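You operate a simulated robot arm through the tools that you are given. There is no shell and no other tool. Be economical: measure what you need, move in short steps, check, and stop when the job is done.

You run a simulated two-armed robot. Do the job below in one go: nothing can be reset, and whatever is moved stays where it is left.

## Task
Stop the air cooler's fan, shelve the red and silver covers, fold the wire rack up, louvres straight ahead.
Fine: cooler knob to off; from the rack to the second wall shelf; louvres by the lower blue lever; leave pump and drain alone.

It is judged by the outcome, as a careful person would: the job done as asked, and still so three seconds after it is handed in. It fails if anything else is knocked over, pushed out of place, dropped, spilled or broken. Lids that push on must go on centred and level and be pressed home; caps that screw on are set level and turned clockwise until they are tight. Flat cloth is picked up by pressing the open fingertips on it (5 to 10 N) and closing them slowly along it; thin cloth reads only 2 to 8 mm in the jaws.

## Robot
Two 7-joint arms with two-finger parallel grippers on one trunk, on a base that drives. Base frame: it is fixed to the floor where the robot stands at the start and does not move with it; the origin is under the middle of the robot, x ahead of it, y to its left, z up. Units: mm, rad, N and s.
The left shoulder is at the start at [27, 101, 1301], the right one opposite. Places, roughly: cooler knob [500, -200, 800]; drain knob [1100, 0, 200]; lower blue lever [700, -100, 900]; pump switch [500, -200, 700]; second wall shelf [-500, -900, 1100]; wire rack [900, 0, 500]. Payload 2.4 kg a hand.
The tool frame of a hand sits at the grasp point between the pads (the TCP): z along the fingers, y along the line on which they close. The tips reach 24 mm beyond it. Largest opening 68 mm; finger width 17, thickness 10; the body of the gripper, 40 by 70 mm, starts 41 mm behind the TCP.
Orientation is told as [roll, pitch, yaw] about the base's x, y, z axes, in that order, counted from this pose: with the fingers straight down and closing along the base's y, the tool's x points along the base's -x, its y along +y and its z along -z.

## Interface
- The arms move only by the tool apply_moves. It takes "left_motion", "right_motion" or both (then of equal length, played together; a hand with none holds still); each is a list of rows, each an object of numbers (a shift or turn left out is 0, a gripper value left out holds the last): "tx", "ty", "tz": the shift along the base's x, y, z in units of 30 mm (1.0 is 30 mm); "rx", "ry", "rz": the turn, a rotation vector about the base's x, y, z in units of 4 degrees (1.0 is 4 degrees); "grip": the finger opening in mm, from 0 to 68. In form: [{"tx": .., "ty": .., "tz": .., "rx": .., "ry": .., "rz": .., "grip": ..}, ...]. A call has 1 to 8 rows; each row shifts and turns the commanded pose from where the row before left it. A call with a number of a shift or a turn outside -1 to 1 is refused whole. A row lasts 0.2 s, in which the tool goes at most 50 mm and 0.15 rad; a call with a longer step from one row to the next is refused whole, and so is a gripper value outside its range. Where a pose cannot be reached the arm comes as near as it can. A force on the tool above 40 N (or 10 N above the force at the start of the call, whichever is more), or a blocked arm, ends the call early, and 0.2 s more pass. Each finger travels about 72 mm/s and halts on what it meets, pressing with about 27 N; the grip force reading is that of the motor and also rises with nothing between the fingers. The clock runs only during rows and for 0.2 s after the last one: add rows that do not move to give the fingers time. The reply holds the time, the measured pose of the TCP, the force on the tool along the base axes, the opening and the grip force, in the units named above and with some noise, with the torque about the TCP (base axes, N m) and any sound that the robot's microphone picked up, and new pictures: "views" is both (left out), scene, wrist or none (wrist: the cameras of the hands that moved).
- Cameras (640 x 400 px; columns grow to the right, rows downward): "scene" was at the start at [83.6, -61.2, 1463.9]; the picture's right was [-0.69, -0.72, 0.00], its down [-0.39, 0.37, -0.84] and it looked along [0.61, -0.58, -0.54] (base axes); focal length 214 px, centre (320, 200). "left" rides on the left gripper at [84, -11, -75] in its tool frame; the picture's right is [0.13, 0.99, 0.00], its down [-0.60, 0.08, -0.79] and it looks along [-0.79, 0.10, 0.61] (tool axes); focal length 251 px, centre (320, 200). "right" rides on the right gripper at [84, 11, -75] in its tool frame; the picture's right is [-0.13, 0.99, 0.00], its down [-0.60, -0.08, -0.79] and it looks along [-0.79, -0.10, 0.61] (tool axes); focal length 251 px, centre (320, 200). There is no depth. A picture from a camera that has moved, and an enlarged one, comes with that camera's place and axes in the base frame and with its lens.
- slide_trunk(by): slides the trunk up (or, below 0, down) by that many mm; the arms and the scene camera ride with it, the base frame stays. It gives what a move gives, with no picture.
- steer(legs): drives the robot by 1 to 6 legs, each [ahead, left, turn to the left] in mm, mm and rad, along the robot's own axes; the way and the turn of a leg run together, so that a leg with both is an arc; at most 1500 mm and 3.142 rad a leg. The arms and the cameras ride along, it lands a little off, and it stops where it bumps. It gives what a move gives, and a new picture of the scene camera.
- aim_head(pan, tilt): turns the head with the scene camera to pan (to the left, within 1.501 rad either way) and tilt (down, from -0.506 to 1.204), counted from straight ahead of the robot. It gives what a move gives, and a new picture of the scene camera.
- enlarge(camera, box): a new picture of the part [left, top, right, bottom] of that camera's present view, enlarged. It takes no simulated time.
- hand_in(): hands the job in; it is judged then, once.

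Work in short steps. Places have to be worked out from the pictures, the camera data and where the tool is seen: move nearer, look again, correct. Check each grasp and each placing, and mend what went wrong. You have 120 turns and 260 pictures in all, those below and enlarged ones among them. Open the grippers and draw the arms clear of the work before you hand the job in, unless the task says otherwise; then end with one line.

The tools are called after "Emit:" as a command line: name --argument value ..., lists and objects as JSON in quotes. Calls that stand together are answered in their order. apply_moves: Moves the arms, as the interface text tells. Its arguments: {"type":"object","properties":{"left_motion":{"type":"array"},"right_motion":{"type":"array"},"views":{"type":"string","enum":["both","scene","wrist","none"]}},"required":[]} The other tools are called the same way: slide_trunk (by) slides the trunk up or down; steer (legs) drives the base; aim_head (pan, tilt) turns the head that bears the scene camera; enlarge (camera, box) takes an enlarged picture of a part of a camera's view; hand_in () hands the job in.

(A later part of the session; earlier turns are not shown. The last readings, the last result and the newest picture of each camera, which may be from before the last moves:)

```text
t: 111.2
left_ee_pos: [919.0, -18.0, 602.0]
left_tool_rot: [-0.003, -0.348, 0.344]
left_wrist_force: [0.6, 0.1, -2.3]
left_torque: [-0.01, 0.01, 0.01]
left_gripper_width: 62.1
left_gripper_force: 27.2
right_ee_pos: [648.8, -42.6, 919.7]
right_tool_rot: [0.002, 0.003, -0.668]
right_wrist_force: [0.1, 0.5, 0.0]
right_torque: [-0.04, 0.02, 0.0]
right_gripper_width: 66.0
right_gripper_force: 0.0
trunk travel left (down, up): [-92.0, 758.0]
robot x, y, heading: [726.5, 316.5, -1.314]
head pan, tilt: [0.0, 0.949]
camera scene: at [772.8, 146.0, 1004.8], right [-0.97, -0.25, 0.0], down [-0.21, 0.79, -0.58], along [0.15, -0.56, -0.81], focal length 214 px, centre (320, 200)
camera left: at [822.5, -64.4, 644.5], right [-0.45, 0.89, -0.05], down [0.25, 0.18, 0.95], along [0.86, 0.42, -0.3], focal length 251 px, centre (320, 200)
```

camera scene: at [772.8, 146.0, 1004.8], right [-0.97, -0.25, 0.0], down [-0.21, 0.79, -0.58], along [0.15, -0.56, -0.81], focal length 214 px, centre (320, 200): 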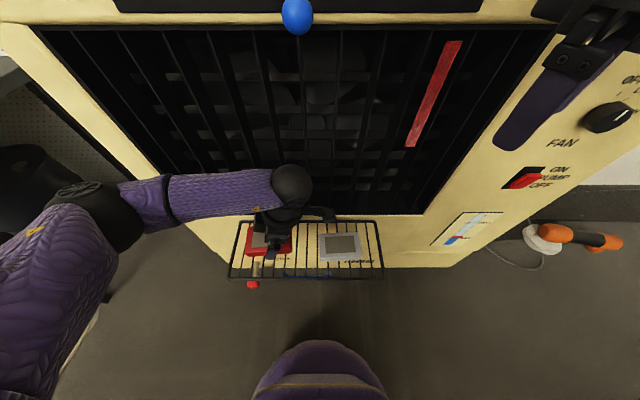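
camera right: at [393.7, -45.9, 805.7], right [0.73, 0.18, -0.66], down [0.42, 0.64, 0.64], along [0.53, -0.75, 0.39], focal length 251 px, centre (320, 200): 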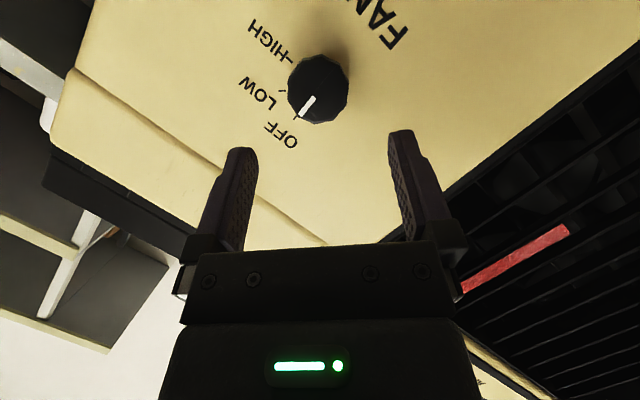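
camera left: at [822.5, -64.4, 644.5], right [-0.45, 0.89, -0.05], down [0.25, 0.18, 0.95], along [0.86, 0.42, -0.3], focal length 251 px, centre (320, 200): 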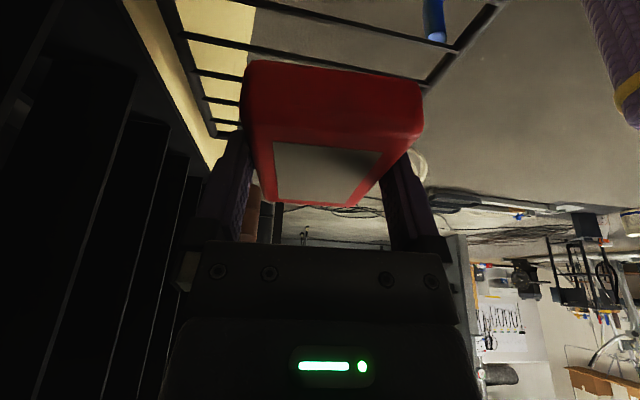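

Held firmly. I carry it outward and to the left, while turning the right hand (its free direction) for the silver cover.

Emit:
apply_moves --left_motion '[{"tx": -0.2, "ty": 0.78, "tz": 0.2}, {"tx": -0.2, "ty": 0.78, "tz": 0.2}, {"tx": -0.2, "ty": 0.78, "tz": 0.2}, {"tx": -0.2, "ty": 0.78, "tz": 0.3}, {"tx": -0.2, "ty": 0.78, "tz": 0.3}, {"tx": -0.1, "ty": 0.78, "tz": 0.3}, {"tx": 0.7, "ty": 0.2, "tz": 0.3}, {"tx": 0.7, "ty": 0.2, "tz": 0.3}]' --right_motion '[{"tx": -0.085, "ty": 0.32, "rz": -1}, {"tx": -0.085, "ty": 0.32, "rz": -1}, {"tx": -0.085, "ty": 0.32, "rz": -1}, {"tx": -0.085, "ty": 0.32, "rz": -1}, {"tx": -0.085, "ty": 0.32, "rz": -1}, {"tx": -0.085, "ty": 0.32, "rz": -1}, {"rz": -1}, {"rz": -1}]' --views "none"

Emit:
apply_moves --right_motion '[{"rz": -1}, {"rz": -1}, {"rz": -1}, {"rz": -1}, {"rz": -1}, {"rz": -1}, {"rz": -1}, {"rz": -1}]' --views "none"

Emit:
apply_moves --right_motion '[{"rz": -1}, {"rz": -1}, {"rz": -1}, {"rz": -1}, {"rz": -1}, {"rz": -1}, {"rz": -1}, {"rz": -1}]' --views "none"

Emit:
apply_moves --right_motion '[{"rz": -1}, {"rz": -1}, {"rz": -1}, {"rz": -1}, {"rz": -1}, {"rz": -1}, {"rz": -1}, {}]' --views "scene"

```text
t: 113.0
left_ee_pos: [921.0, 111.7, 658.7]
left_tool_rot: [0.0, -0.351, 0.344]
left_wrist_force: [-0.4, -0.1, -3.2]
left_torque: [0.0, 0.01, -0.02]
left_gripper_width: 61.9
left_gripper_force: 27.2
left hand out of reach, approached as far as the arm can: row 7, 8
right_ee_pos: [632.6, 15.4, 919.5]
right_tool_rot: [0.005, 0.003, -1.226]
right_wrist_force: [-0.5, -0.4, 0.3]
right_torque: [-0.01, 0.02, -0.02]
right_gripper_width: 66.0
right_gripper_force: 0.1
trunk travel left (down, up): [-92.0, 758.0]
robot x, y, heading: [726.9, 315.3, -1.317]
head pan, tilt: [0.0, 0.949]
```

```text
t: 114.8
left_ee_pos: [920.0, 112.0, 658.9]
left_tool_rot: [-0.002, -0.351, 0.343]
left_wrist_force: [0.3, -0.4, -2.9]
left_torque: [0.0, 0.02, 0.01]
left_gripper_width: 61.6
left_gripper_force: 27.2
right_ee_pos: [633.4, 16.1, 919.6]
right_tool_rot: [0.002, 0.004, -1.786]
right_wrist_force: [-0.3, 0.6, -0.2]
right_torque: [0.0, 0.02, 0.0]
right_gripper_width: 66.4
right_gripper_force: 0.1
trunk travel left (down, up): [-92.0, 758.0]
robot x, y, heading: [725.6, 317.6, -1.309]
head pan, tilt: [0.0, 0.949]
```

```text
t: 116.6
left_ee_pos: [921.3, 112.0, 658.7]
left_tool_rot: [-0.002, -0.352, 0.345]
left_wrist_force: [-0.1, 0.3, -3.1]
left_torque: [-0.02, 0.05, -0.01]
left_gripper_width: 61.6
left_gripper_force: 26.9
right_ee_pos: [633.2, 14.9, 919.9]
right_tool_rot: [0.003, 0.004, -2.344]
right_wrist_force: [-0.2, -1.0, 0.0]
right_torque: [0.0, -0.01, 0.01]
right_gripper_width: 65.8
right_gripper_force: 0.0
trunk travel left (down, up): [-92.0, 758.0]
robot x, y, heading: [727.2, 322.5, -1.314]
head pan, tilt: [0.0, 0.949]
```

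```text
t: 118.4
left_ee_pos: [920.5, 111.8, 657.8]
left_tool_rot: [-0.003, -0.35, 0.344]
left_wrist_force: [0.6, 0.0, -2.7]
left_torque: [-0.01, 0.06, 0.02]
left_gripper_width: 62.0
left_gripper_force: 27.1
right_ee_pos: [634.3, 15.1, 920.4]
right_tool_rot: [0.005, 0.004, -2.833]
right_wrist_force: [-0.8, 0.4, 0.6]
right_torque: [0.0, -0.02, 0.0]
right_gripper_width: 66.1
right_gripper_force: 0.0
trunk travel left (down, up): [-92.0, 758.0]
robot x, y, heading: [727.5, 318.0, -1.31]
head pan, tilt: [0.0, 0.949]
camera scene: at [772.8, 146.1, 1004.8], right [-0.97, -0.25, 0.0], down [-0.21, 0.79, -0.58], along [0.15, -0.56, -0.81], focal length 214 px, centre (320, 200)
```

scene: 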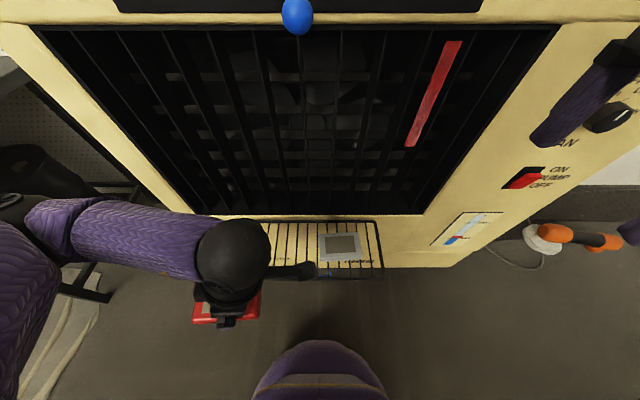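

The right hand is oriented. Now I turn the left hand (with the red cover) back to its neutral yaw to get clear, while leaning the right hand 20°.

Emit:
apply_moves --left_motion '[{"tz": 0.3, "rz": -1}, {"tz": 0.3, "rz": -1}, {"tz": 0.3, "rz": -1}, {"tz": 0.3, "rz": -1}, {"tz": 0.3, "rz": -1}, {"tz": 0.3, "rz": -1}, {"tz": 0.3, "rz": -1}, {"tz": 0.3, "rz": -1}]' --right_motion '[{"rx": -0.304, "ry": 0.953}, {"rx": -0.304, "ry": 0.953}, {"rx": -0.304, "ry": 0.953}, {"rx": -0.304, "ry": 0.953}, {"rx": -0.304, "ry": 0.953}, {}, {}, {}]' --views "none"

Emit:
apply_moves --left_motion '[{"rz": -1}, {"rz": -1}, {"rz": -1}, {"rz": -1}, {"rz": -1}, {"rz": -1}, {"rz": -1}, {"rz": -1}]' --views "none"

Emit:
apply_moves --left_motion '[{"rz": -1}, {"rz": -1}, {"rz": -1}, {"rz": -1}, {"rz": -1}, {"rz": -1}, {"rz": -1}, {}]' --views "both"

```text
t: 120.2
left_ee_pos: [909.7, 73.4, 724.0]
left_tool_rot: [0.0, -0.349, -0.215]
left_wrist_force: [0.6, 0.5, -1.8]
left_torque: [0.01, 0.04, 0.04]
left_gripper_width: 61.8
left_gripper_force: 27.5
left hand out of reach, approached as far as the arm can: row 1, 2, 3, 4, 5, 6, 7, 8
right_ee_pos: [633.6, 15.3, 920.8]
right_tool_rot: [0.003, -0.344, -2.832]
right_wrist_force: [-0.3, 0.5, 0.0]
right_torque: [-0.02, -0.02, -0.02]
right_gripper_width: 65.9
right_gripper_force: 0.1
trunk travel left (down, up): [-92.0, 758.0]
robot x, y, heading: [729.0, 319.0, -1.319]
head pan, tilt: [0.0, 0.949]
```

```text
t: 122.0
left_ee_pos: [903.0, 45.1, 726.3]
left_tool_rot: [0.001, -0.35, -0.777]
left_wrist_force: [0.9, 0.6, -1.9]
left_torque: [0.04, -0.01, -0.01]
left_gripper_width: 61.7
left_gripper_force: 27.3
left hand out of reach, approached as far as the arm can: row 1, 2, 3, 4, 5, 6, 7, 8
right_ee_pos: [633.4, 15.3, 920.1]
right_tool_rot: [0.004, -0.347, -2.831]
right_wrist_force: [-0.1, 0.1, 0.5]
right_torque: [0.01, 0.0, 0.02]
right_gripper_width: 65.9
right_gripper_force: 0.0
trunk travel left (down, up): [-92.0, 758.0]
robot x, y, heading: [727.8, 317.7, -1.312]
head pan, tilt: [0.0, 0.949]
```

```text
t: 123.8
left_ee_pos: [900.3, 26.9, 727.2]
left_tool_rot: [-0.001, -0.347, -1.261]
left_wrist_force: [0.1, 0.2, -3.2]
left_torque: [-0.01, 0.03, 0.0]
left_gripper_width: 61.8
left_gripper_force: 26.8
left hand out of reach, approached as far as the arm can: row 1, 2, 3, 5, 7
right_ee_pos: [633.8, 15.0, 920.3]
right_tool_rot: [0.004, -0.345, -2.833]
right_wrist_force: [-0.7, 0.7, -0.6]
right_torque: [-0.03, 0.0, 0.03]
right_gripper_width: 65.8
right_gripper_force: 0.1
trunk travel left (down, up): [-92.0, 758.0]
robot x, y, heading: [728.0, 318.0, -1.319]
head pan, tilt: [0.0, 0.949]
camera scene: at [772.9, 146.1, 1004.8], right [-0.97, -0.25, 0.0], down [-0.21, 0.79, -0.58], along [0.15, -0.56, -0.81], focal length 214 px, centre (320, 200)
camera left: at [856.5, 122.9, 768.5], right [0.91, 0.42, -0.05], down [0.17, -0.26, 0.95], along [0.38, -0.87, -0.3], focal length 251 px, centre (320, 200)
```

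scene: 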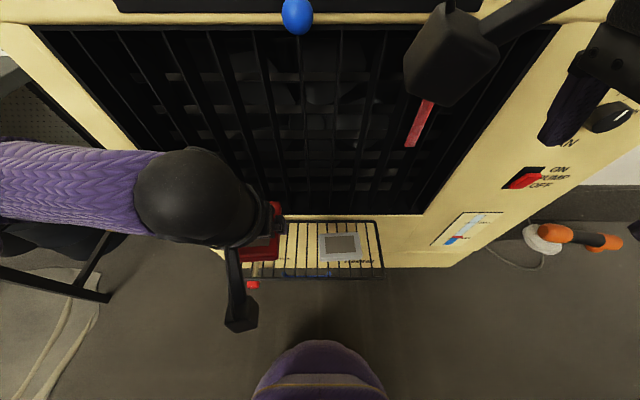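
left: 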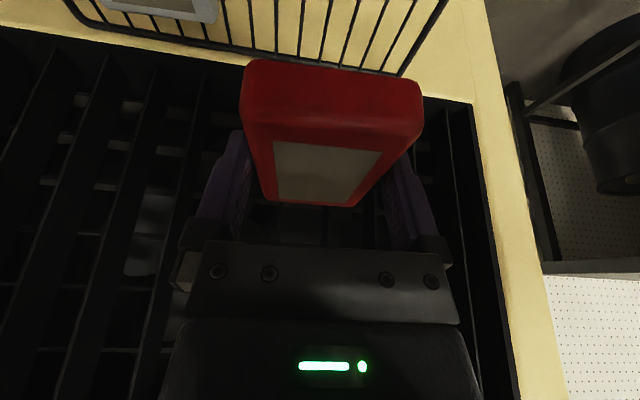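

I raise the left hand and shift it left for room.

Emit:
apply_moves --left_motion '[{"tz": 0.9}, {"tz": 0.9}, {"tz": 0.9}, {"tz": 0.9, "tx": 0.5, "ty": 0.13}, {"tx": 0.9, "ty": 0.24}, {"tx": 0.9, "ty": 0.24}, {"tx": 0.5, "ty": 0.13}]' --views "none"

Emit:
steer --legs '[[0, 45, 0]]'

```text
t: 125.4
left_ee_pos: [984.6, 47.8, 833.3]
left_tool_rot: [-0.003, -0.349, -1.262]
left_wrist_force: [0.6, -0.9, -2.7]
left_torque: [0.03, -0.01, -0.04]
left_gripper_width: 61.8
left_gripper_force: 27.1
right_ee_pos: [633.1, 15.8, 921.5]
right_tool_rot: [0.002, -0.346, -2.831]
right_wrist_force: [0.3, 0.4, -1.0]
right_torque: [-0.01, -0.01, 0.0]
right_gripper_width: 65.8
right_gripper_force: 0.1
trunk travel left (down, up): [-92.0, 758.0]
robot x, y, heading: [727.4, 320.9, -1.314]
head pan, tilt: [0.0, 0.949]
```

```text
t: 126.3
left_ee_pos: [1028.2, 59.6, 832.8]
left_tool_rot: [-0.004, -0.349, -1.261]
left_wrist_force: [-0.6, 0.4, -2.2]
left_torque: [0.01, -0.01, 0.05]
left_gripper_width: 61.9
left_gripper_force: 27.0
right_ee_pos: [678.4, 26.7, 921.3]
right_tool_rot: [0.003, -0.346, -2.832]
right_wrist_force: [0.9, 0.4, 0.1]
right_torque: [0.01, 0.02, -0.02]
right_gripper_width: 65.7
right_gripper_force: 0.1
trunk travel left (down, up): [-92.0, 758.0]
robot x, y, heading: [776.1, 331.0, -1.312]
head pan, tilt: [0.0, 0.949]
camera scene: at [816.1, 157.5, 1004.8], right [-0.97, -0.25, 0.0], down [-0.21, 0.79, -0.58], along [0.15, -0.56, -0.81], focal length 214 px, centre (320, 200)
```

scene: 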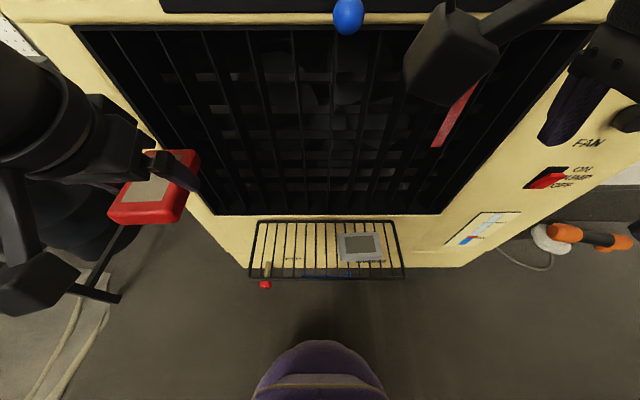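

Clear now. I bring the right hand down to the waypoint in front of the silver cover.

Emit:
apply_moves --right_motion '[{"tx": 0.377, "ty": 0.06, "tz": -0.904, "grip": 68}, {"tx": 0.377, "ty": 0.06, "tz": -0.904}, {"tx": 0.377, "ty": 0.06, "tz": -0.904}, {"tx": 0.377, "ty": 0.06, "tz": -0.904}, {"tx": 0.377, "ty": 0.06, "tz": -0.904}]' --views "none"

Emit:
apply_moves --right_motion '[{"tx": 0.377, "ty": 0.06, "tz": -0.904}, {"tx": 0.377, "ty": 0.06, "tz": -0.904}, {"tx": 0.377, "ty": 0.06, "tz": -0.904}, {"tx": 0.377, "ty": 0.06, "tz": -0.904}, {"tx": 0.377, "ty": 0.06, "tz": -0.904}]' --views "scene"

```text
t: 127.5
left_ee_pos: [1026.7, 60.4, 834.5]
left_tool_rot: [-0.002, -0.351, -1.263]
left_wrist_force: [-0.3, 0.2, -3.3]
left_torque: [0.05, 0.0, 0.01]
left_gripper_width: 61.8
left_gripper_force: 27.3
right_ee_pos: [733.9, 37.5, 783.9]
right_tool_rot: [0.003, -0.346, -2.834]
right_wrist_force: [-0.6, -0.1, 0.4]
right_torque: [0.0, 0.02, 0.01]
right_gripper_width: 67.9
right_gripper_force: 0.1
trunk travel left (down, up): [-92.0, 758.0]
robot x, y, heading: [772.0, 328.3, -1.313]
head pan, tilt: [0.0, 0.949]
```

```text
t: 128.7
left_ee_pos: [1026.7, 59.6, 834.2]
left_tool_rot: [-0.001, -0.349, -1.263]
left_wrist_force: [0.1, 0.5, -2.3]
left_torque: [0.0, -0.03, -0.01]
left_gripper_width: 61.8
left_gripper_force: 27.0
right_ee_pos: [788.0, 44.6, 648.4]
right_tool_rot: [0.002, -0.346, -2.834]
right_wrist_force: [0.3, -0.3, -0.1]
right_torque: [0.02, 0.02, -0.01]
right_gripper_width: 68.2
right_gripper_force: 0.0
trunk travel left (down, up): [-92.0, 758.0]
robot x, y, heading: [771.0, 329.0, -1.314]
head pan, tilt: [0.0, 0.949]
camera scene: at [816.2, 157.5, 1004.8], right [-0.97, -0.25, 0.0], down [-0.21, 0.79, -0.58], along [0.15, -0.56, -0.81], focal length 214 px, centre (320, 200)
```

scene: 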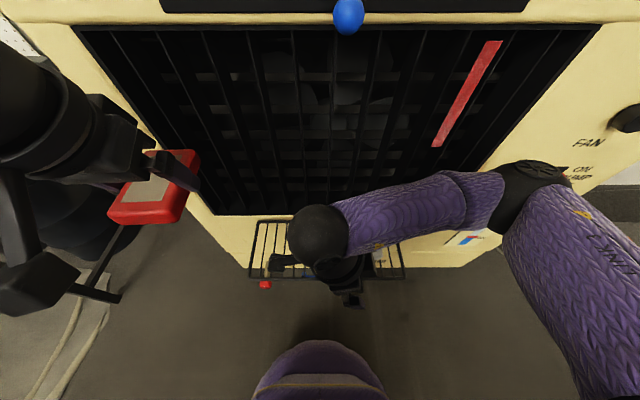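

Mirrors the left-hand approach; the elbow stays clear of the face. Moving in above the silver cover.

Emit:
apply_moves --right_motion '[{"tx": 0.2, "ty": -0.75, "tz": -0.05}, {"tx": 0.2, "ty": -0.75, "tz": -0.05}, {"tx": 0.2, "ty": -0.75, "tz": -0.05}, {"tx": 0.2, "ty": -0.75, "tz": -0.05}]'

```text
t: 129.7
left_ee_pos: [1027.7, 59.8, 833.8]
left_tool_rot: [0.001, -0.35, -1.261]
left_wrist_force: [-0.3, -0.9, -3.7]
left_torque: [-0.03, -0.01, -0.04]
left_gripper_width: 61.7
left_gripper_force: 27.3
right_ee_pos: [814.7, -44.7, 645.0]
right_tool_rot: [0.004, -0.347, -2.831]
right_wrist_force: [-0.4, 0.2, 0.3]
right_torque: [0.01, 0.01, -0.03]
right_gripper_width: 67.8
right_gripper_force: 0.1
trunk travel left (down, up): [-92.0, 758.0]
robot x, y, heading: [770.3, 332.5, -1.314]
head pan, tilt: [0.0, 0.949]
camera scene: at [816.2, 157.5, 1004.8], right [-0.97, -0.25, 0.0], down [-0.21, 0.79, -0.58], along [0.15, -0.56, -0.81], focal length 214 px, centre (320, 200)
camera right: at [918.3, -22.8, 686.3], right [0.19, -0.98, 0.05], down [-0.31, -0.01, 0.95], along [-0.93, -0.19, -0.31], focal length 251 px, centre (320, 200)
```

scene: 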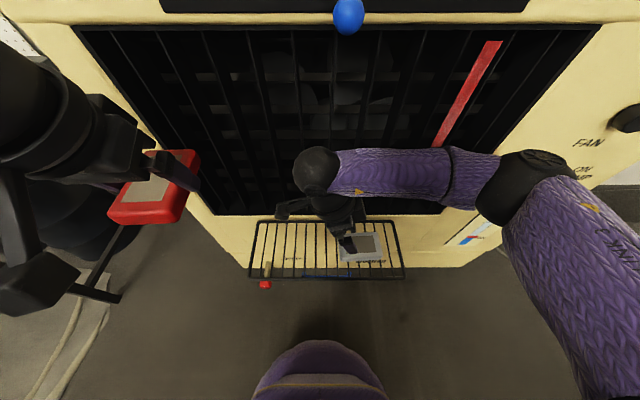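
right: 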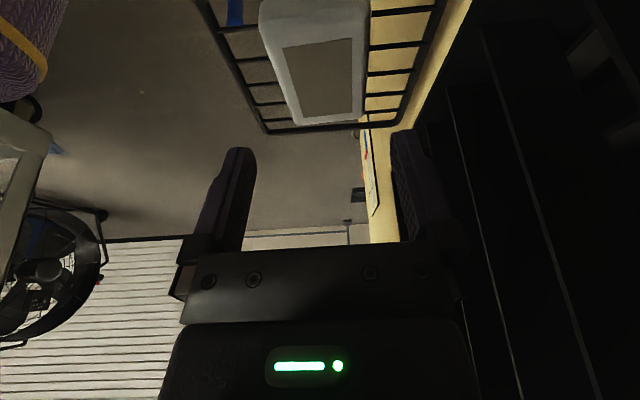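

Silver centre [781,-58], aligned. Descend along the tool axis most of the way and check.

Emit:
apply_moves --right_motion '[{"tx": -0.243, "ty": -0.096, "tz": -0.7}, {"tx": -0.243, "ty": -0.096, "tz": -0.7}, {"tx": -0.243, "ty": -0.096, "tz": -0.7}, {"tx": -0.1, "ty": -0.03, "tz": -0.3}, {}]' --views "wrist"

```text
t: 130.9
left_ee_pos: [1027.0, 60.2, 833.4]
left_tool_rot: [-0.002, -0.35, -1.263]
left_wrist_force: [0.2, 0.1, -2.8]
left_torque: [0.03, 0.02, 0.01]
left_gripper_width: 61.8
left_gripper_force: 27.1
right_ee_pos: [789.2, -54.6, 571.2]
right_tool_rot: [0.003, -0.346, -2.832]
right_wrist_force: [0.1, -0.3, 0.5]
right_torque: [-0.02, 0.01, -0.02]
right_gripper_width: 68.0
right_gripper_force: 0.0
trunk travel left (down, up): [-92.0, 758.0]
robot x, y, heading: [767.1, 328.0, -1.31]
head pan, tilt: [0.0, 0.949]
camera right: at [892.9, -34.0, 614.4], right [0.19, -0.98, 0.05], down [-0.31, -0.01, 0.95], along [-0.93, -0.19, -0.31], focal length 251 px, centre (320, 200)
```

right: 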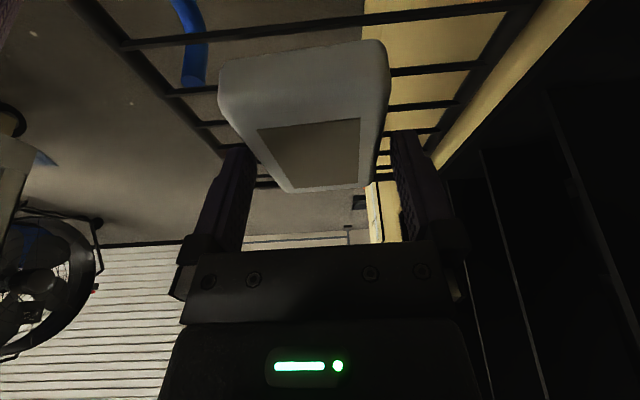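

Slight shift outward 2 mm, final 10 mm down and close.

Emit:
apply_moves --right_motion '[{"tx": -0.013, "ty": 0.067}, {"tx": -0.11, "ty": -0.035, "tz": -0.32}, {}, {"grip": 58}, {"grip": 48}, {"grip": 40}, {"grip": 40}]' --views "wrist"

Emit:
apply_moves --right_motion '[{"tz": 0.3}, {"tz": 0.5}, {"tz": 0.6}, {}]'

```text
t: 132.5
left_ee_pos: [1026.7, 59.9, 833.7]
left_tool_rot: [-0.002, -0.349, -1.262]
left_wrist_force: [-0.3, -0.4, -2.6]
left_torque: [0.0, 0.03, 0.02]
left_gripper_width: 61.9
left_gripper_force: 27.3
right_ee_pos: [784.2, -52.6, 561.4]
right_tool_rot: [0.003, -0.345, -2.833]
right_wrist_force: [-0.7, 0.5, -0.4]
right_torque: [0.01, 0.09, -0.03]
right_gripper_width: 61.8
right_gripper_force: 26.7
trunk travel left (down, up): [-92.0, 758.0]
robot x, y, heading: [770.9, 331.2, -1.314]
head pan, tilt: [0.0, 0.949]
camera right: at [889.0, -31.8, 604.6], right [0.19, -0.98, 0.05], down [-0.31, -0.01, 0.95], along [-0.93, -0.19, -0.31], focal length 251 px, centre (320, 200)
```

right: 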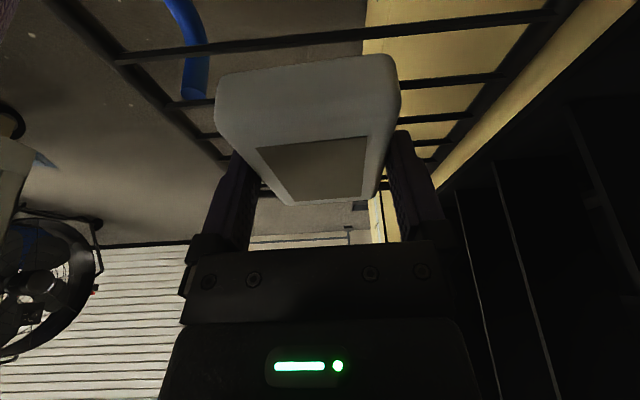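

```text
t: 133.5
left_ee_pos: [1026.2, 58.9, 834.0]
left_tool_rot: [-0.001, -0.349, -1.263]
left_wrist_force: [0.5, 0.1, -2.6]
left_torque: [0.04, 0.03, -0.01]
left_gripper_width: 62.0
left_gripper_force: 26.9
right_ee_pos: [785.4, -54.2, 604.5]
right_tool_rot: [0.003, -0.346, -2.833]
right_wrist_force: [-0.3, 0.4, -2.1]
right_torque: [-0.03, 0.01, -0.03]
right_gripper_width: 62.0
right_gripper_force: 27.1
trunk travel left (down, up): [-92.0, 758.0]
robot x, y, heading: [770.0, 330.5, -1.316]
head pan, tilt: [0.0, 0.949]
camera scene: at [816.2, 157.3, 1004.8], right [-0.97, -0.25, 0.0], down [-0.21, 0.79, -0.58], along [0.15, -0.56, -0.81], focal length 214 px, centre (320, 200)
camera right: at [889.2, -31.6, 647.3], right [0.19, -0.98, 0.05], down [-0.31, -0.01, 0.95], along [-0.93, -0.19, -0.31], focal length 251 px, centre (320, 200)
```

scene: 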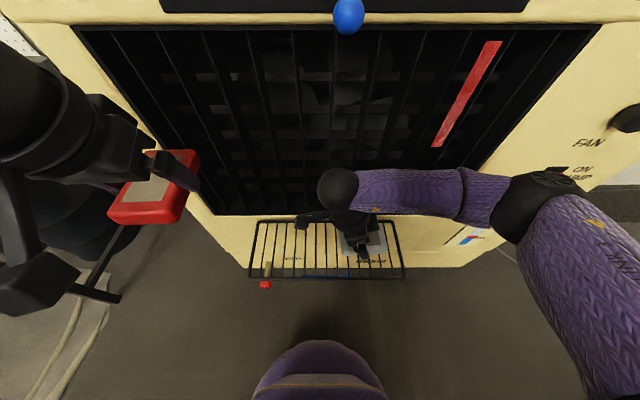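
right: 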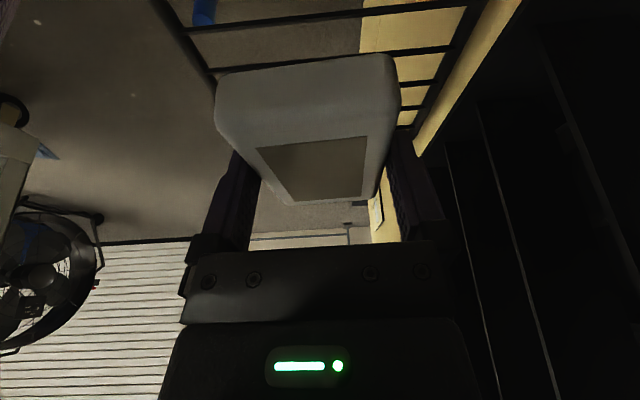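

Both covers are held. I draw the right hand back from the rack and turn it to its neutral yaw.

Emit:
apply_moves --right_motion '[{"tx": -0.22, "ty": 0.85, "tz": 0.3}, {"tx": -0.22, "ty": 0.85, "tz": 0.3}, {"tx": -0.22, "ty": 0.85, "tz": 0.3}, {"tx": -0.2, "ty": 0.8, "tz": 0.3}, {"tz": 0.5, "rz": 1}, {"tz": 0.5, "rz": 1}, {"tz": 0.5, "rz": 1}, {"tz": 0.5, "rz": 1}]' --views "none"

Emit:
apply_moves --right_motion '[{"tz": 0.4, "rz": 1}, {"tz": 0.4, "rz": 1}, {"tz": 0.4, "rz": 1}, {"tz": 0.4, "rz": 1}, {"tz": 0.4, "rz": 1}, {"tz": 0.4, "rz": 1}, {"rz": 1}, {"rz": 1}]' --views "none"

Emit:
apply_moves --right_motion '[{"rz": 1}, {"rz": 1}, {"rz": 1}, {"rz": 1}, {"rz": 1}, {"rz": 1}, {"rz": 1}, {"rz": 1}]' --views "none"

Emit:
steer --legs '[[-130, 0, 0]]'

```text
t: 135.3
left_ee_pos: [1028.1, 59.2, 833.9]
left_tool_rot: [-0.002, -0.348, -1.262]
left_wrist_force: [-0.2, 0.0, -2.3]
left_torque: [-0.02, 0.02, -0.02]
left_gripper_width: 61.9
left_gripper_force: 27.0
right_ee_pos: [759.6, 48.3, 700.4]
right_tool_rot: [0.003, -0.344, -2.553]
right_wrist_force: [0.1, 0.5, -2.8]
right_torque: [0.0, -0.05, 0.01]
right_gripper_width: 61.8
right_gripper_force: 27.6
trunk travel left (down, up): [-92.0, 758.0]
robot x, y, heading: [771.8, 326.8, -1.32]
head pan, tilt: [0.0, 0.949]
```

```text
t: 137.1
left_ee_pos: [1026.9, 60.3, 833.1]
left_tool_rot: [-0.001, -0.348, -1.26]
left_wrist_force: [1.2, 0.4, -3.0]
left_torque: [0.0, -0.01, -0.01]
left_gripper_width: 61.9
left_gripper_force: 27.0
right_ee_pos: [765.4, 43.2, 773.5]
right_tool_rot: [0.002, -0.345, -1.995]
right_wrist_force: [-0.5, 0.4, -2.6]
right_torque: [0.0, -0.02, 0.04]
right_gripper_width: 61.9
right_gripper_force: 26.7
right hand out of reach, approached as far as the arm can: row 8
trunk travel left (down, up): [-92.0, 758.0]
robot x, y, heading: [773.9, 330.1, -1.315]
head pan, tilt: [0.0, 0.949]
```

```text
t: 138.9
left_ee_pos: [1027.2, 59.4, 833.4]
left_tool_rot: [-0.002, -0.348, -1.262]
left_wrist_force: [-0.1, -0.5, -3.3]
left_torque: [-0.01, 0.01, -0.02]
left_gripper_width: 61.9
left_gripper_force: 27.2
right_ee_pos: [783.7, 29.2, 781.4]
right_tool_rot: [0.004, -0.345, -1.436]
right_wrist_force: [-0.7, 0.1, -2.2]
right_torque: [0.01, -0.01, -0.04]
right_gripper_width: 61.9
right_gripper_force: 26.4
right hand out of reach, approached as far as the arm can: row 1, 2, 3, 4, 5, 7
trunk travel left (down, up): [-92.0, 758.0]
robot x, y, heading: [767.8, 326.8, -1.318]
head pan, tilt: [0.0, 0.949]
```

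```text
t: 140.2
left_ee_pos: [993.0, 185.9, 833.2]
left_tool_rot: [-0.002, -0.349, -1.262]
left_wrist_force: [-0.1, -0.1, -2.9]
left_torque: [0.02, 0.01, 0.02]
left_gripper_width: 61.6
left_gripper_force: 27.3
right_ee_pos: [750.4, 155.7, 781.7]
right_tool_rot: [0.004, -0.344, -1.436]
right_wrist_force: [-1.5, -0.5, -2.4]
right_torque: [0.04, -0.03, -0.01]
right_gripper_width: 61.7
right_gripper_force: 26.8
trunk travel left (down, up): [-92.0, 758.0]
robot x, y, heading: [738.6, 459.0, -1.317]
head pan, tilt: [0.0, 0.949]
camera scene: at [782.8, 284.5, 1004.8], right [-0.97, -0.25, 0.0], down [-0.21, 0.79, -0.58], along [0.15, -0.56, -0.81], focal length 214 px, centre (320, 200)
```

scene: 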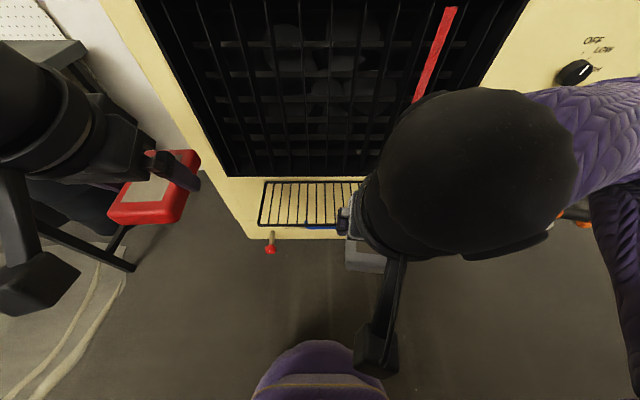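

Both hands are clear. I raise the trunk to shelf height and drive right toward the shelf, stopping short to look.

Emit:
slide_trunk --by 420

Emit:
steer --legs '[[150, -1250, 0]]'

Emit:
aim_head --pan 0.0 --tilt 0.45

```text
refused: 420 is not a number from -400 to 400
```

```text
t: 146.6
left_ee_pos: [-182.6, -276.8, 833.3]
left_tool_rot: [-0.001, -0.348, -1.259]
left_wrist_force: [-0.4, 0.5, -1.8]
left_torque: [0.01, 0.06, -0.01]
left_gripper_width: 61.7
left_gripper_force: 26.9
right_ee_pos: [-425.2, -307.6, 782.3]
right_tool_rot: [0.003, -0.345, -1.435]
right_wrist_force: [0.5, 0.0, -2.8]
right_torque: [0.03, 0.02, 0.0]
right_gripper_width: 61.8
right_gripper_force: 27.6
trunk travel left (down, up): [-92.0, 758.0]
robot x, y, heading: [-438.4, -7.5, -1.314]
head pan, tilt: [0.0, 0.949]
camera scene: at [-393.9, -178.8, 1004.8], right [-0.97, -0.26, 0.0], down [-0.21, 0.79, -0.58], along [0.15, -0.56, -0.81], focal length 214 px, centre (320, 200)
```

scene: 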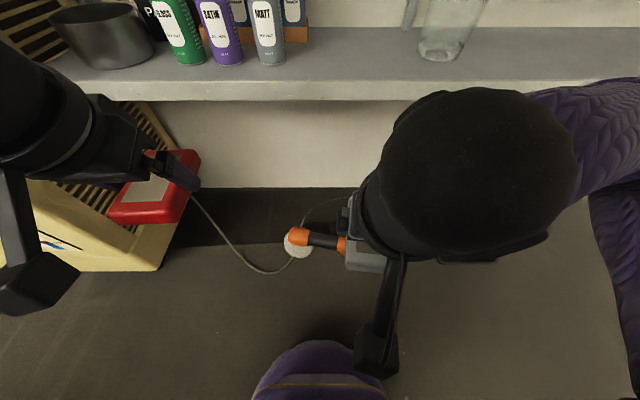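

```text
t: 147.5
left_ee_pos: [-182.7, -276.7, 834.3]
left_tool_rot: [-0.001, -0.351, -1.26]
left_wrist_force: [-0.6, -0.3, -2.8]
left_torque: [0.05, 0.04, 0.02]
left_gripper_width: 61.7
left_gripper_force: 26.8
right_ee_pos: [-426.1, -308.0, 781.0]
right_tool_rot: [0.003, -0.344, -1.433]
right_wrist_force: [-0.5, 0.1, -2.4]
right_torque: [0.01, -0.04, 0.01]
right_gripper_width: 62.1
right_gripper_force: 27.0
trunk travel left (down, up): [-92.0, 758.0]
robot x, y, heading: [-438.5, -5.1, -1.313]
head pan, tilt: [0.0, 0.45]
camera scene: at [-389.0, -197.4, 1046.7], right [-0.97, -0.26, 0.0], down [-0.11, 0.42, -0.9], along [0.23, -0.87, -0.44], focal length 214 px, centre (320, 200)
```

scene: 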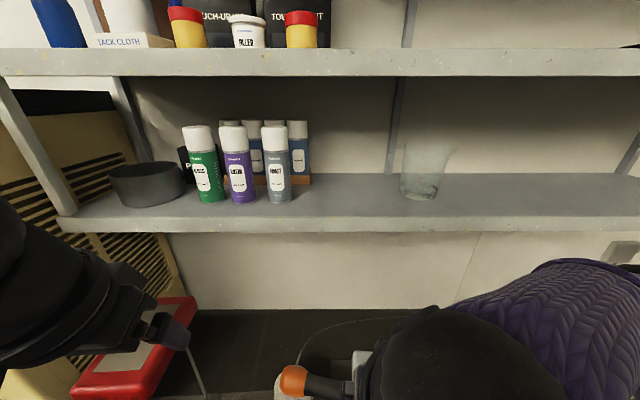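

The shelf runs parallel to me; I compute the second board's top at z≈1115, its front edge 623 mm ahead of the base, clear to the right of the cups. I raise the trunk 370, then move 350 right and 220 ahead.

Emit:
slide_trunk --by 370

Emit:
steer --legs '[[0, -350, 0], [180, 0, 0]]'

Emit:
aim_head --pan 0.0 --tilt 0.6

```text
t: 151.1
left_ee_pos: [-182.0, -277.2, 1204.1]
left_tool_rot: [-0.003, -0.35, -1.258]
left_wrist_force: [-0.1, -0.8, -2.3]
left_torque: [0.03, -0.01, 0.03]
left_gripper_width: 61.6
left_gripper_force: 27.1
right_ee_pos: [-425.7, -308.9, 1150.9]
right_tool_rot: [0.003, -0.345, -1.435]
right_wrist_force: [0.1, 0.2, -2.2]
right_torque: [-0.02, -0.03, -0.04]
right_gripper_width: 61.9
right_gripper_force: 26.7
trunk travel left (down, up): [-462.0, 388.0]
robot x, y, heading: [-439.0, -3.1, -1.317]
head pan, tilt: [0.0, 0.45]
```

```text
t: 154.4
left_ee_pos: [-471.6, -535.4, 1202.4]
left_tool_rot: [-0.002, -0.346, -1.258]
left_wrist_force: [-0.9, -0.8, -2.4]
left_torque: [0.06, 0.01, -0.02]
left_gripper_width: 62.0
left_gripper_force: 26.6
right_ee_pos: [-714.8, -568.3, 1151.9]
right_tool_rot: [0.004, -0.343, -1.433]
right_wrist_force: [-0.8, 0.1, -3.1]
right_torque: [0.04, 0.03, 0.0]
right_gripper_width: 61.7
right_gripper_force: 26.5
trunk travel left (down, up): [-462.0, 388.0]
robot x, y, heading: [-729.1, -265.4, -1.309]
head pan, tilt: [0.0, 0.45]
camera scene: at [-699.2, -379.5, 1422.7], right [-0.97, -0.26, 0.0], down [-0.11, 0.42, -0.9], along [0.23, -0.87, -0.44], focal length 214 px, centre (320, 200)
```

scene: 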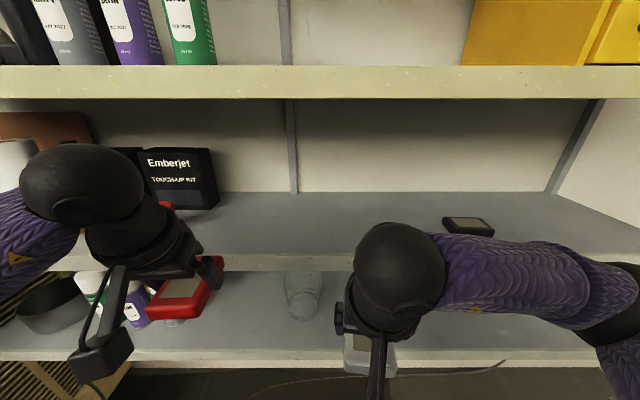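

```text
t: 155.1
left_ee_pos: [-471.0, -534.8, 1203.9]
left_tool_rot: [0.0, -0.35, -1.258]
left_wrist_force: [0.3, 0.3, -2.2]
left_torque: [0.02, -0.03, -0.02]
left_gripper_width: 61.9
left_gripper_force: 26.5
right_ee_pos: [-714.6, -566.8, 1151.3]
right_tool_rot: [0.002, -0.344, -1.434]
right_wrist_force: [-0.1, -0.4, -2.6]
right_torque: [0.02, 0.0, 0.03]
right_gripper_width: 61.8
right_gripper_force: 26.9
trunk travel left (down, up): [-462.0, 388.0]
robot x, y, heading: [-730.6, -271.2, -1.307]
head pan, tilt: [0.0, 0.6]
camera scene: at [-700.3, -375.1, 1409.3], right [-0.97, -0.26, 0.0], down [-0.15, 0.55, -0.83], along [0.21, -0.8, -0.56], focal length 214 px, centre (320, 200)
```

scene: 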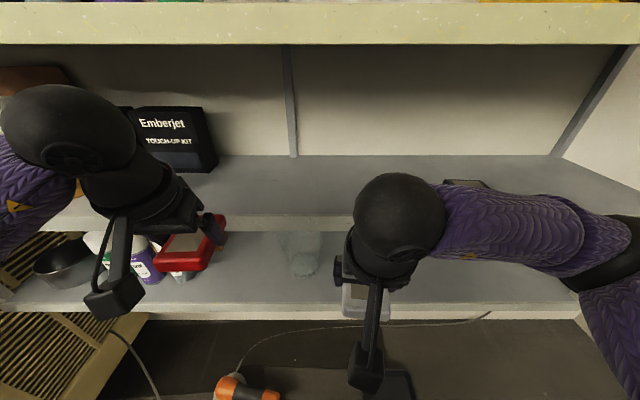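

Edge is ~474 mm ahead at z≈1120; the board above is at ~1421. I raise and align the right hand, then drive 100 mm closer.

Emit:
apply_moves --right_motion '[{"tz": 0.9, "rz": 0.9}, {"tz": 0.9, "rz": 0.9}, {"tx": -0.5, "ty": -0.13}]' --left_motion '[{"rz": -0.7}, {}, {}]' --views "none"

Emit:
steer --legs '[[100, 0, 0]]'

```text
t: 155.9
left_ee_pos: [-473.6, -536.4, 1203.7]
left_tool_rot: [-0.002, -0.352, -1.307]
left_wrist_force: [0.6, -0.1, -2.1]
left_torque: [0.07, 0.01, 0.01]
left_gripper_width: 61.9
left_gripper_force: 26.8
right_ee_pos: [-729.3, -571.7, 1203.6]
right_tool_rot: [0.003, -0.345, -1.308]
right_wrist_force: [-0.6, 0.1, -3.2]
right_torque: [0.01, 0.01, -0.01]
right_gripper_width: 62.0
right_gripper_force: 26.5
trunk travel left (down, up): [-462.0, 388.0]
robot x, y, heading: [-730.6, -266.9, -1.308]
head pan, tilt: [0.0, 0.6]
```

```text
t: 157.1
left_ee_pos: [-446.5, -632.4, 1201.6]
left_tool_rot: [-0.002, -0.347, -1.307]
left_wrist_force: [-0.4, -0.7, -2.4]
left_torque: [0.04, 0.03, -0.01]
left_gripper_width: 61.9
left_gripper_force: 27.3
right_ee_pos: [-704.0, -668.4, 1203.4]
right_tool_rot: [0.003, -0.345, -1.309]
right_wrist_force: [-0.6, -0.3, -1.7]
right_torque: [0.04, 0.02, 0.0]
right_gripper_width: 61.7
right_gripper_force: 26.9
trunk travel left (down, up): [-462.0, 388.0]
robot x, y, heading: [-704.6, -361.5, -1.309]
head pan, tilt: [0.0, 0.6]
camera scene: at [-674.5, -472.2, 1409.1], right [-0.97, -0.26, 0.0], down [-0.15, 0.55, -0.82], along [0.21, -0.8, -0.57], focal length 214 px, centre (320, 200)
```

scene: 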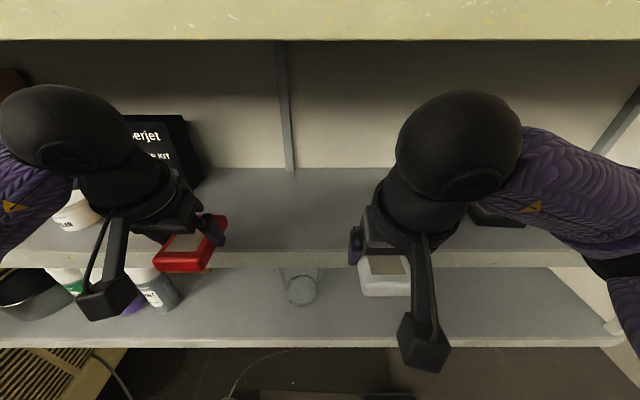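

Edge now ~379 mm from the base. I insert both covers partway over the board, then lower to just above it.

Emit:
apply_moves --left_motion '[{"tx": 0.144, "ty": -0.537}, {"tx": 0.144, "ty": -0.537}, {"tx": 0.144, "ty": -0.537}, {"tz": -0.67}, {"tz": -0.67}]' --right_motion '[{"tx": 0.23, "ty": -0.86}, {"tx": 0.23, "ty": -0.86}, {"tx": 0.23, "ty": -0.86}, {"tz": -0.67}, {"tz": -0.67}]'

```text
t: 158.3
left_ee_pos: [-435.5, -682.1, 1163.1]
left_tool_rot: [-0.002, -0.349, -1.308]
left_wrist_force: [-0.5, 1.0, -2.5]
left_torque: [0.0, 0.01, -0.01]
left_gripper_width: 61.6
left_gripper_force: 26.8
right_ee_pos: [-683.5, -744.0, 1162.0]
right_tool_rot: [0.004, -0.344, -1.308]
right_wrist_force: [0.0, 0.7, -2.5]
right_torque: [0.04, 0.03, 0.01]
right_gripper_width: 62.0
right_gripper_force: 26.7
trunk travel left (down, up): [-462.0, 388.0]
robot x, y, heading: [-702.9, -364.0, -1.312]
head pan, tilt: [0.0, 0.6]
camera scene: at [-674.8, -471.2, 1409.2], right [-0.97, -0.26, 0.0], down [-0.15, 0.55, -0.82], along [0.21, -0.8, -0.57], focal length 214 px, centre (320, 200)
camera right: at [-698.9, -640.3, 1205.4], right [0.99, 0.14, 0.05], down [0.0, -0.31, 0.95], along [0.15, -0.94, -0.31], focal length 251 px, centre (320, 200)
camera left: at [-473.7, -583.4, 1205.1], right [0.93, 0.37, -0.05], down [0.15, -0.27, 0.95], along [0.34, -0.89, -0.3], focal length 251 px, centre (320, 200)
```

scene: 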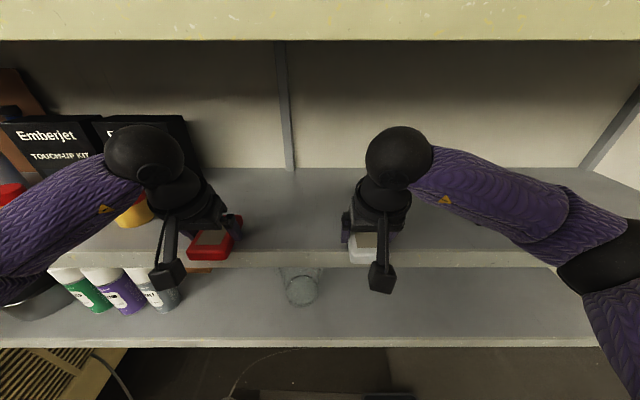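
right: 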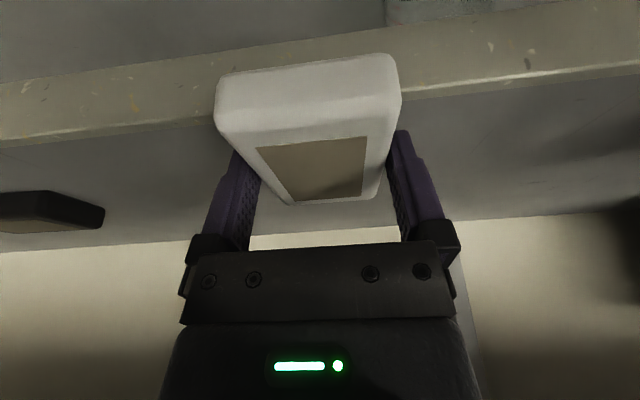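
left: 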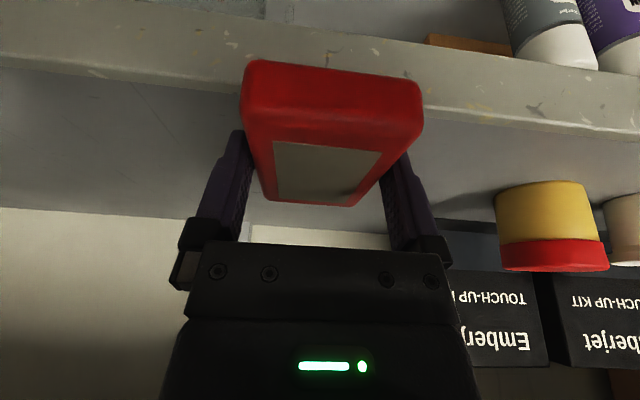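

Clear of the cups and well under the upper board. Forward another 60 mm and lower gently.

Emit:
apply_moves --left_motion '[{"tx": 0.173, "ty": -0.645}, {"tx": 0.173, "ty": -0.645}, {"tx": 0.173, "ty": -0.645}, {"tz": -0.13}, {"tz": -0.13}]' --right_motion '[{"tx": 0.173, "ty": -0.645}, {"tx": 0.173, "ty": -0.645}, {"tx": 0.173, "ty": -0.645}, {"tz": -0.13}, {"tz": -0.13}]'

```text
t: 159.5
left_ee_pos: [-418.7, -739.1, 1154.5]
left_tool_rot: [-0.003, -0.348, -1.307]
left_wrist_force: [0.8, 0.2, -2.8]
left_torque: [0.02, 0.01, 0.01]
left_gripper_width: 61.7
left_gripper_force: 27.3
right_ee_pos: [-667.6, -802.3, 1156.8]
right_tool_rot: [0.003, -0.344, -1.307]
right_wrist_force: [-0.4, 0.7, -2.3]
right_torque: [-0.04, -0.01, 0.01]
right_gripper_width: 61.3
right_gripper_force: 27.7
trunk travel left (down, up): [-462.0, 388.0]
robot x, y, heading: [-700.5, -363.2, -1.309]
head pan, tilt: [0.0, 0.6]
camera scene: at [-674.8, -471.2, 1409.2], right [-0.97, -0.26, 0.0], down [-0.15, 0.55, -0.82], along [0.21, -0.8, -0.57], focal length 214 px, centre (320, 200)
camera right: at [-683.9, -699.4, 1198.8], right [0.99, 0.14, 0.05], down [0.0, -0.31, 0.95], along [0.15, -0.94, -0.31], focal length 251 px, centre (320, 200)
camera left: at [-457.0, -641.0, 1196.6], right [0.93, 0.37, -0.05], down [0.15, -0.27, 0.95], along [0.34, -0.89, -0.3], focal length 251 px, centre (320, 200)
```

scene: 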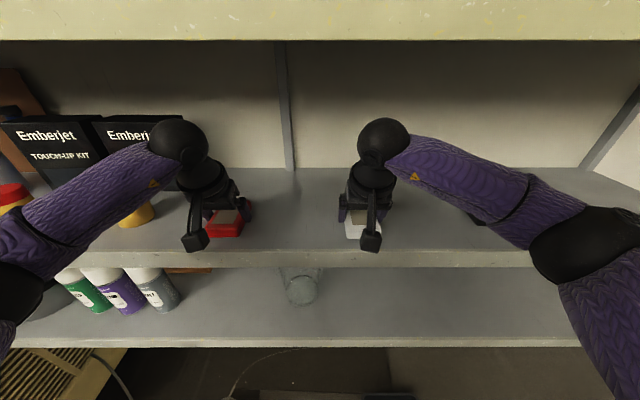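
right: 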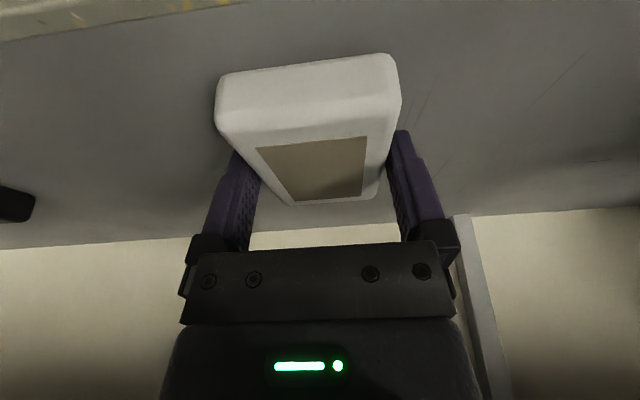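
left: 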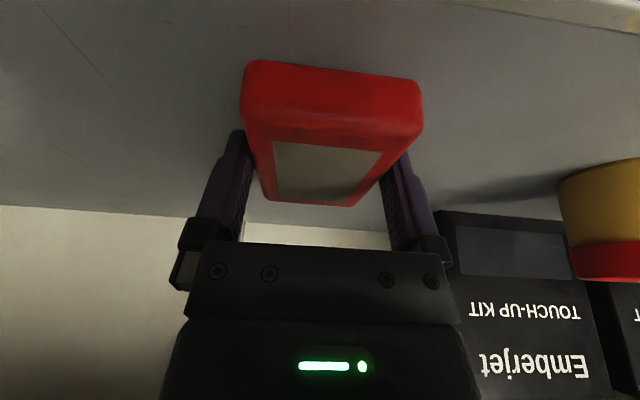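

Both covers are over the board well inside the edge. Lowering in 2.5 mm steps until contact.

Emit:
apply_moves --left_motion '[{"tz": -0.08}, {"tz": -0.08}, {"tz": -0.08}]' --right_motion '[{"tz": -0.08}, {"tz": -0.08}, {"tz": -0.08}]' --views "none"

Emit:
apply_moves --left_motion '[{"tz": -0.08}, {"tz": -0.08}]' --right_motion '[{"tz": -0.08}, {"tz": -0.08}]' --views "none"

```text
t: 160.3
left_ee_pos: [-418.6, -737.3, 1148.8]
left_tool_rot: [0.001, -0.348, -1.307]
left_wrist_force: [-0.6, 0.5, -0.8]
left_torque: [-0.06, -0.05, 0.04]
left_gripper_width: 61.7
left_gripper_force: 27.4
right_ee_pos: [-668.2, -803.4, 1148.8]
right_tool_rot: [0.004, -0.347, -1.308]
right_wrist_force: [1.0, -1.7, 2.0]
right_torque: [-0.33, 0.07, 0.11]
right_gripper_width: 62.0
right_gripper_force: 26.5
trunk travel left (down, up): [-462.0, 388.0]
robot x, y, heading: [-701.3, -362.8, -1.31]
head pan, tilt: [0.0, 0.6]
```

```text
t: 160.9
left_ee_pos: [-419.7, -736.9, 1146.1]
left_tool_rot: [-0.004, -0.355, -1.306]
left_wrist_force: [2.9, -5.6, 24.3]
left_torque: [-0.21, -0.31, -0.1]
left_gripper_width: 61.3
left_gripper_force: 26.8
right_ee_pos: [-667.6, -801.8, 1146.8]
right_tool_rot: [0.003, -0.35, -1.308]
right_wrist_force: [1.5, -5.1, 23.9]
right_torque: [-0.14, 0.13, 0.04]
right_gripper_width: 61.9
right_gripper_force: 26.8
trunk travel left (down, up): [-462.0, 388.0]
robot x, y, heading: [-703.0, -359.2, -1.305]
head pan, tilt: [0.0, 0.6]
```

Both covers now press on the board (24 N each). I relieve slightly, open, and check before withdrawing along the tool axis.

Emit:
apply_moves --left_motion '[{"tz": 0.06}, {"grip": 64}, {"grip": 68}, {}, {"tx": -0.09, "ty": 0.33, "tz": 0.9}, {"tx": -0.09, "ty": 0.33, "tz": 0.9}]' --right_motion '[{"tz": 0.06}, {"grip": 64}, {"grip": 68}, {}, {"tx": -0.09, "ty": 0.33, "tz": 0.9}, {"tx": -0.09, "ty": 0.33, "tz": 0.9}]'

```text
t: 162.3
left_ee_pos: [-423.2, -717.2, 1198.2]
left_tool_rot: [0.001, -0.346, -1.308]
left_wrist_force: [-0.1, 0.4, 0.9]
left_torque: [0.02, 0.02, 0.01]
left_gripper_width: 67.8
left_gripper_force: 0.2
right_ee_pos: [-673.4, -782.8, 1200.3]
right_tool_rot: [0.0, -0.344, -1.308]
right_wrist_force: [-0.5, 0.0, -1.0]
right_torque: [0.0, 0.01, -0.02]
right_gripper_width: 68.0
right_gripper_force: 0.1
trunk travel left (down, up): [-462.0, 388.0]
robot x, y, heading: [-705.9, -363.1, -1.313]
head pan, tilt: [0.0, 0.6]
camera scene: at [-674.8, -470.4, 1409.2], right [-0.97, -0.26, 0.0], down [-0.15, 0.55, -0.82], along [0.21, -0.8, -0.57], focal length 214 px, centre (320, 200)
camera right: at [-689.8, -679.3, 1243.6], right [0.99, 0.14, 0.05], down [0.0, -0.31, 0.95], along [0.15, -0.94, -0.31], focal length 251 px, centre (320, 200)
camera left: at [-461.3, -619.3, 1241.0], right [0.93, 0.38, -0.05], down [0.16, -0.27, 0.95], along [0.34, -0.89, -0.31], focal length 251 px, centre (320, 200)
```

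scene: 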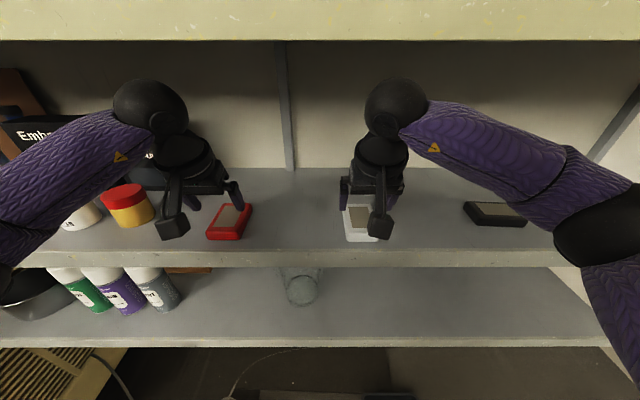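
right: 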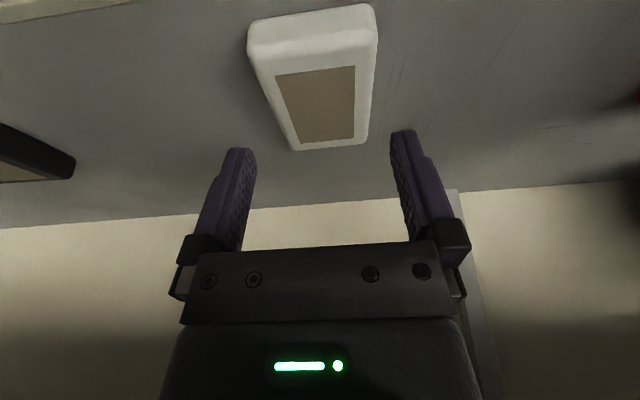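
left: 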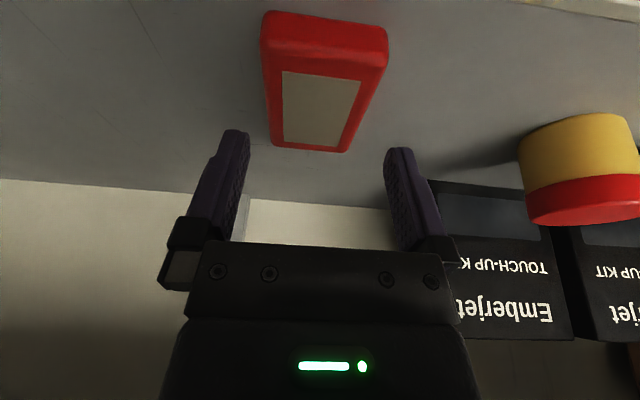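

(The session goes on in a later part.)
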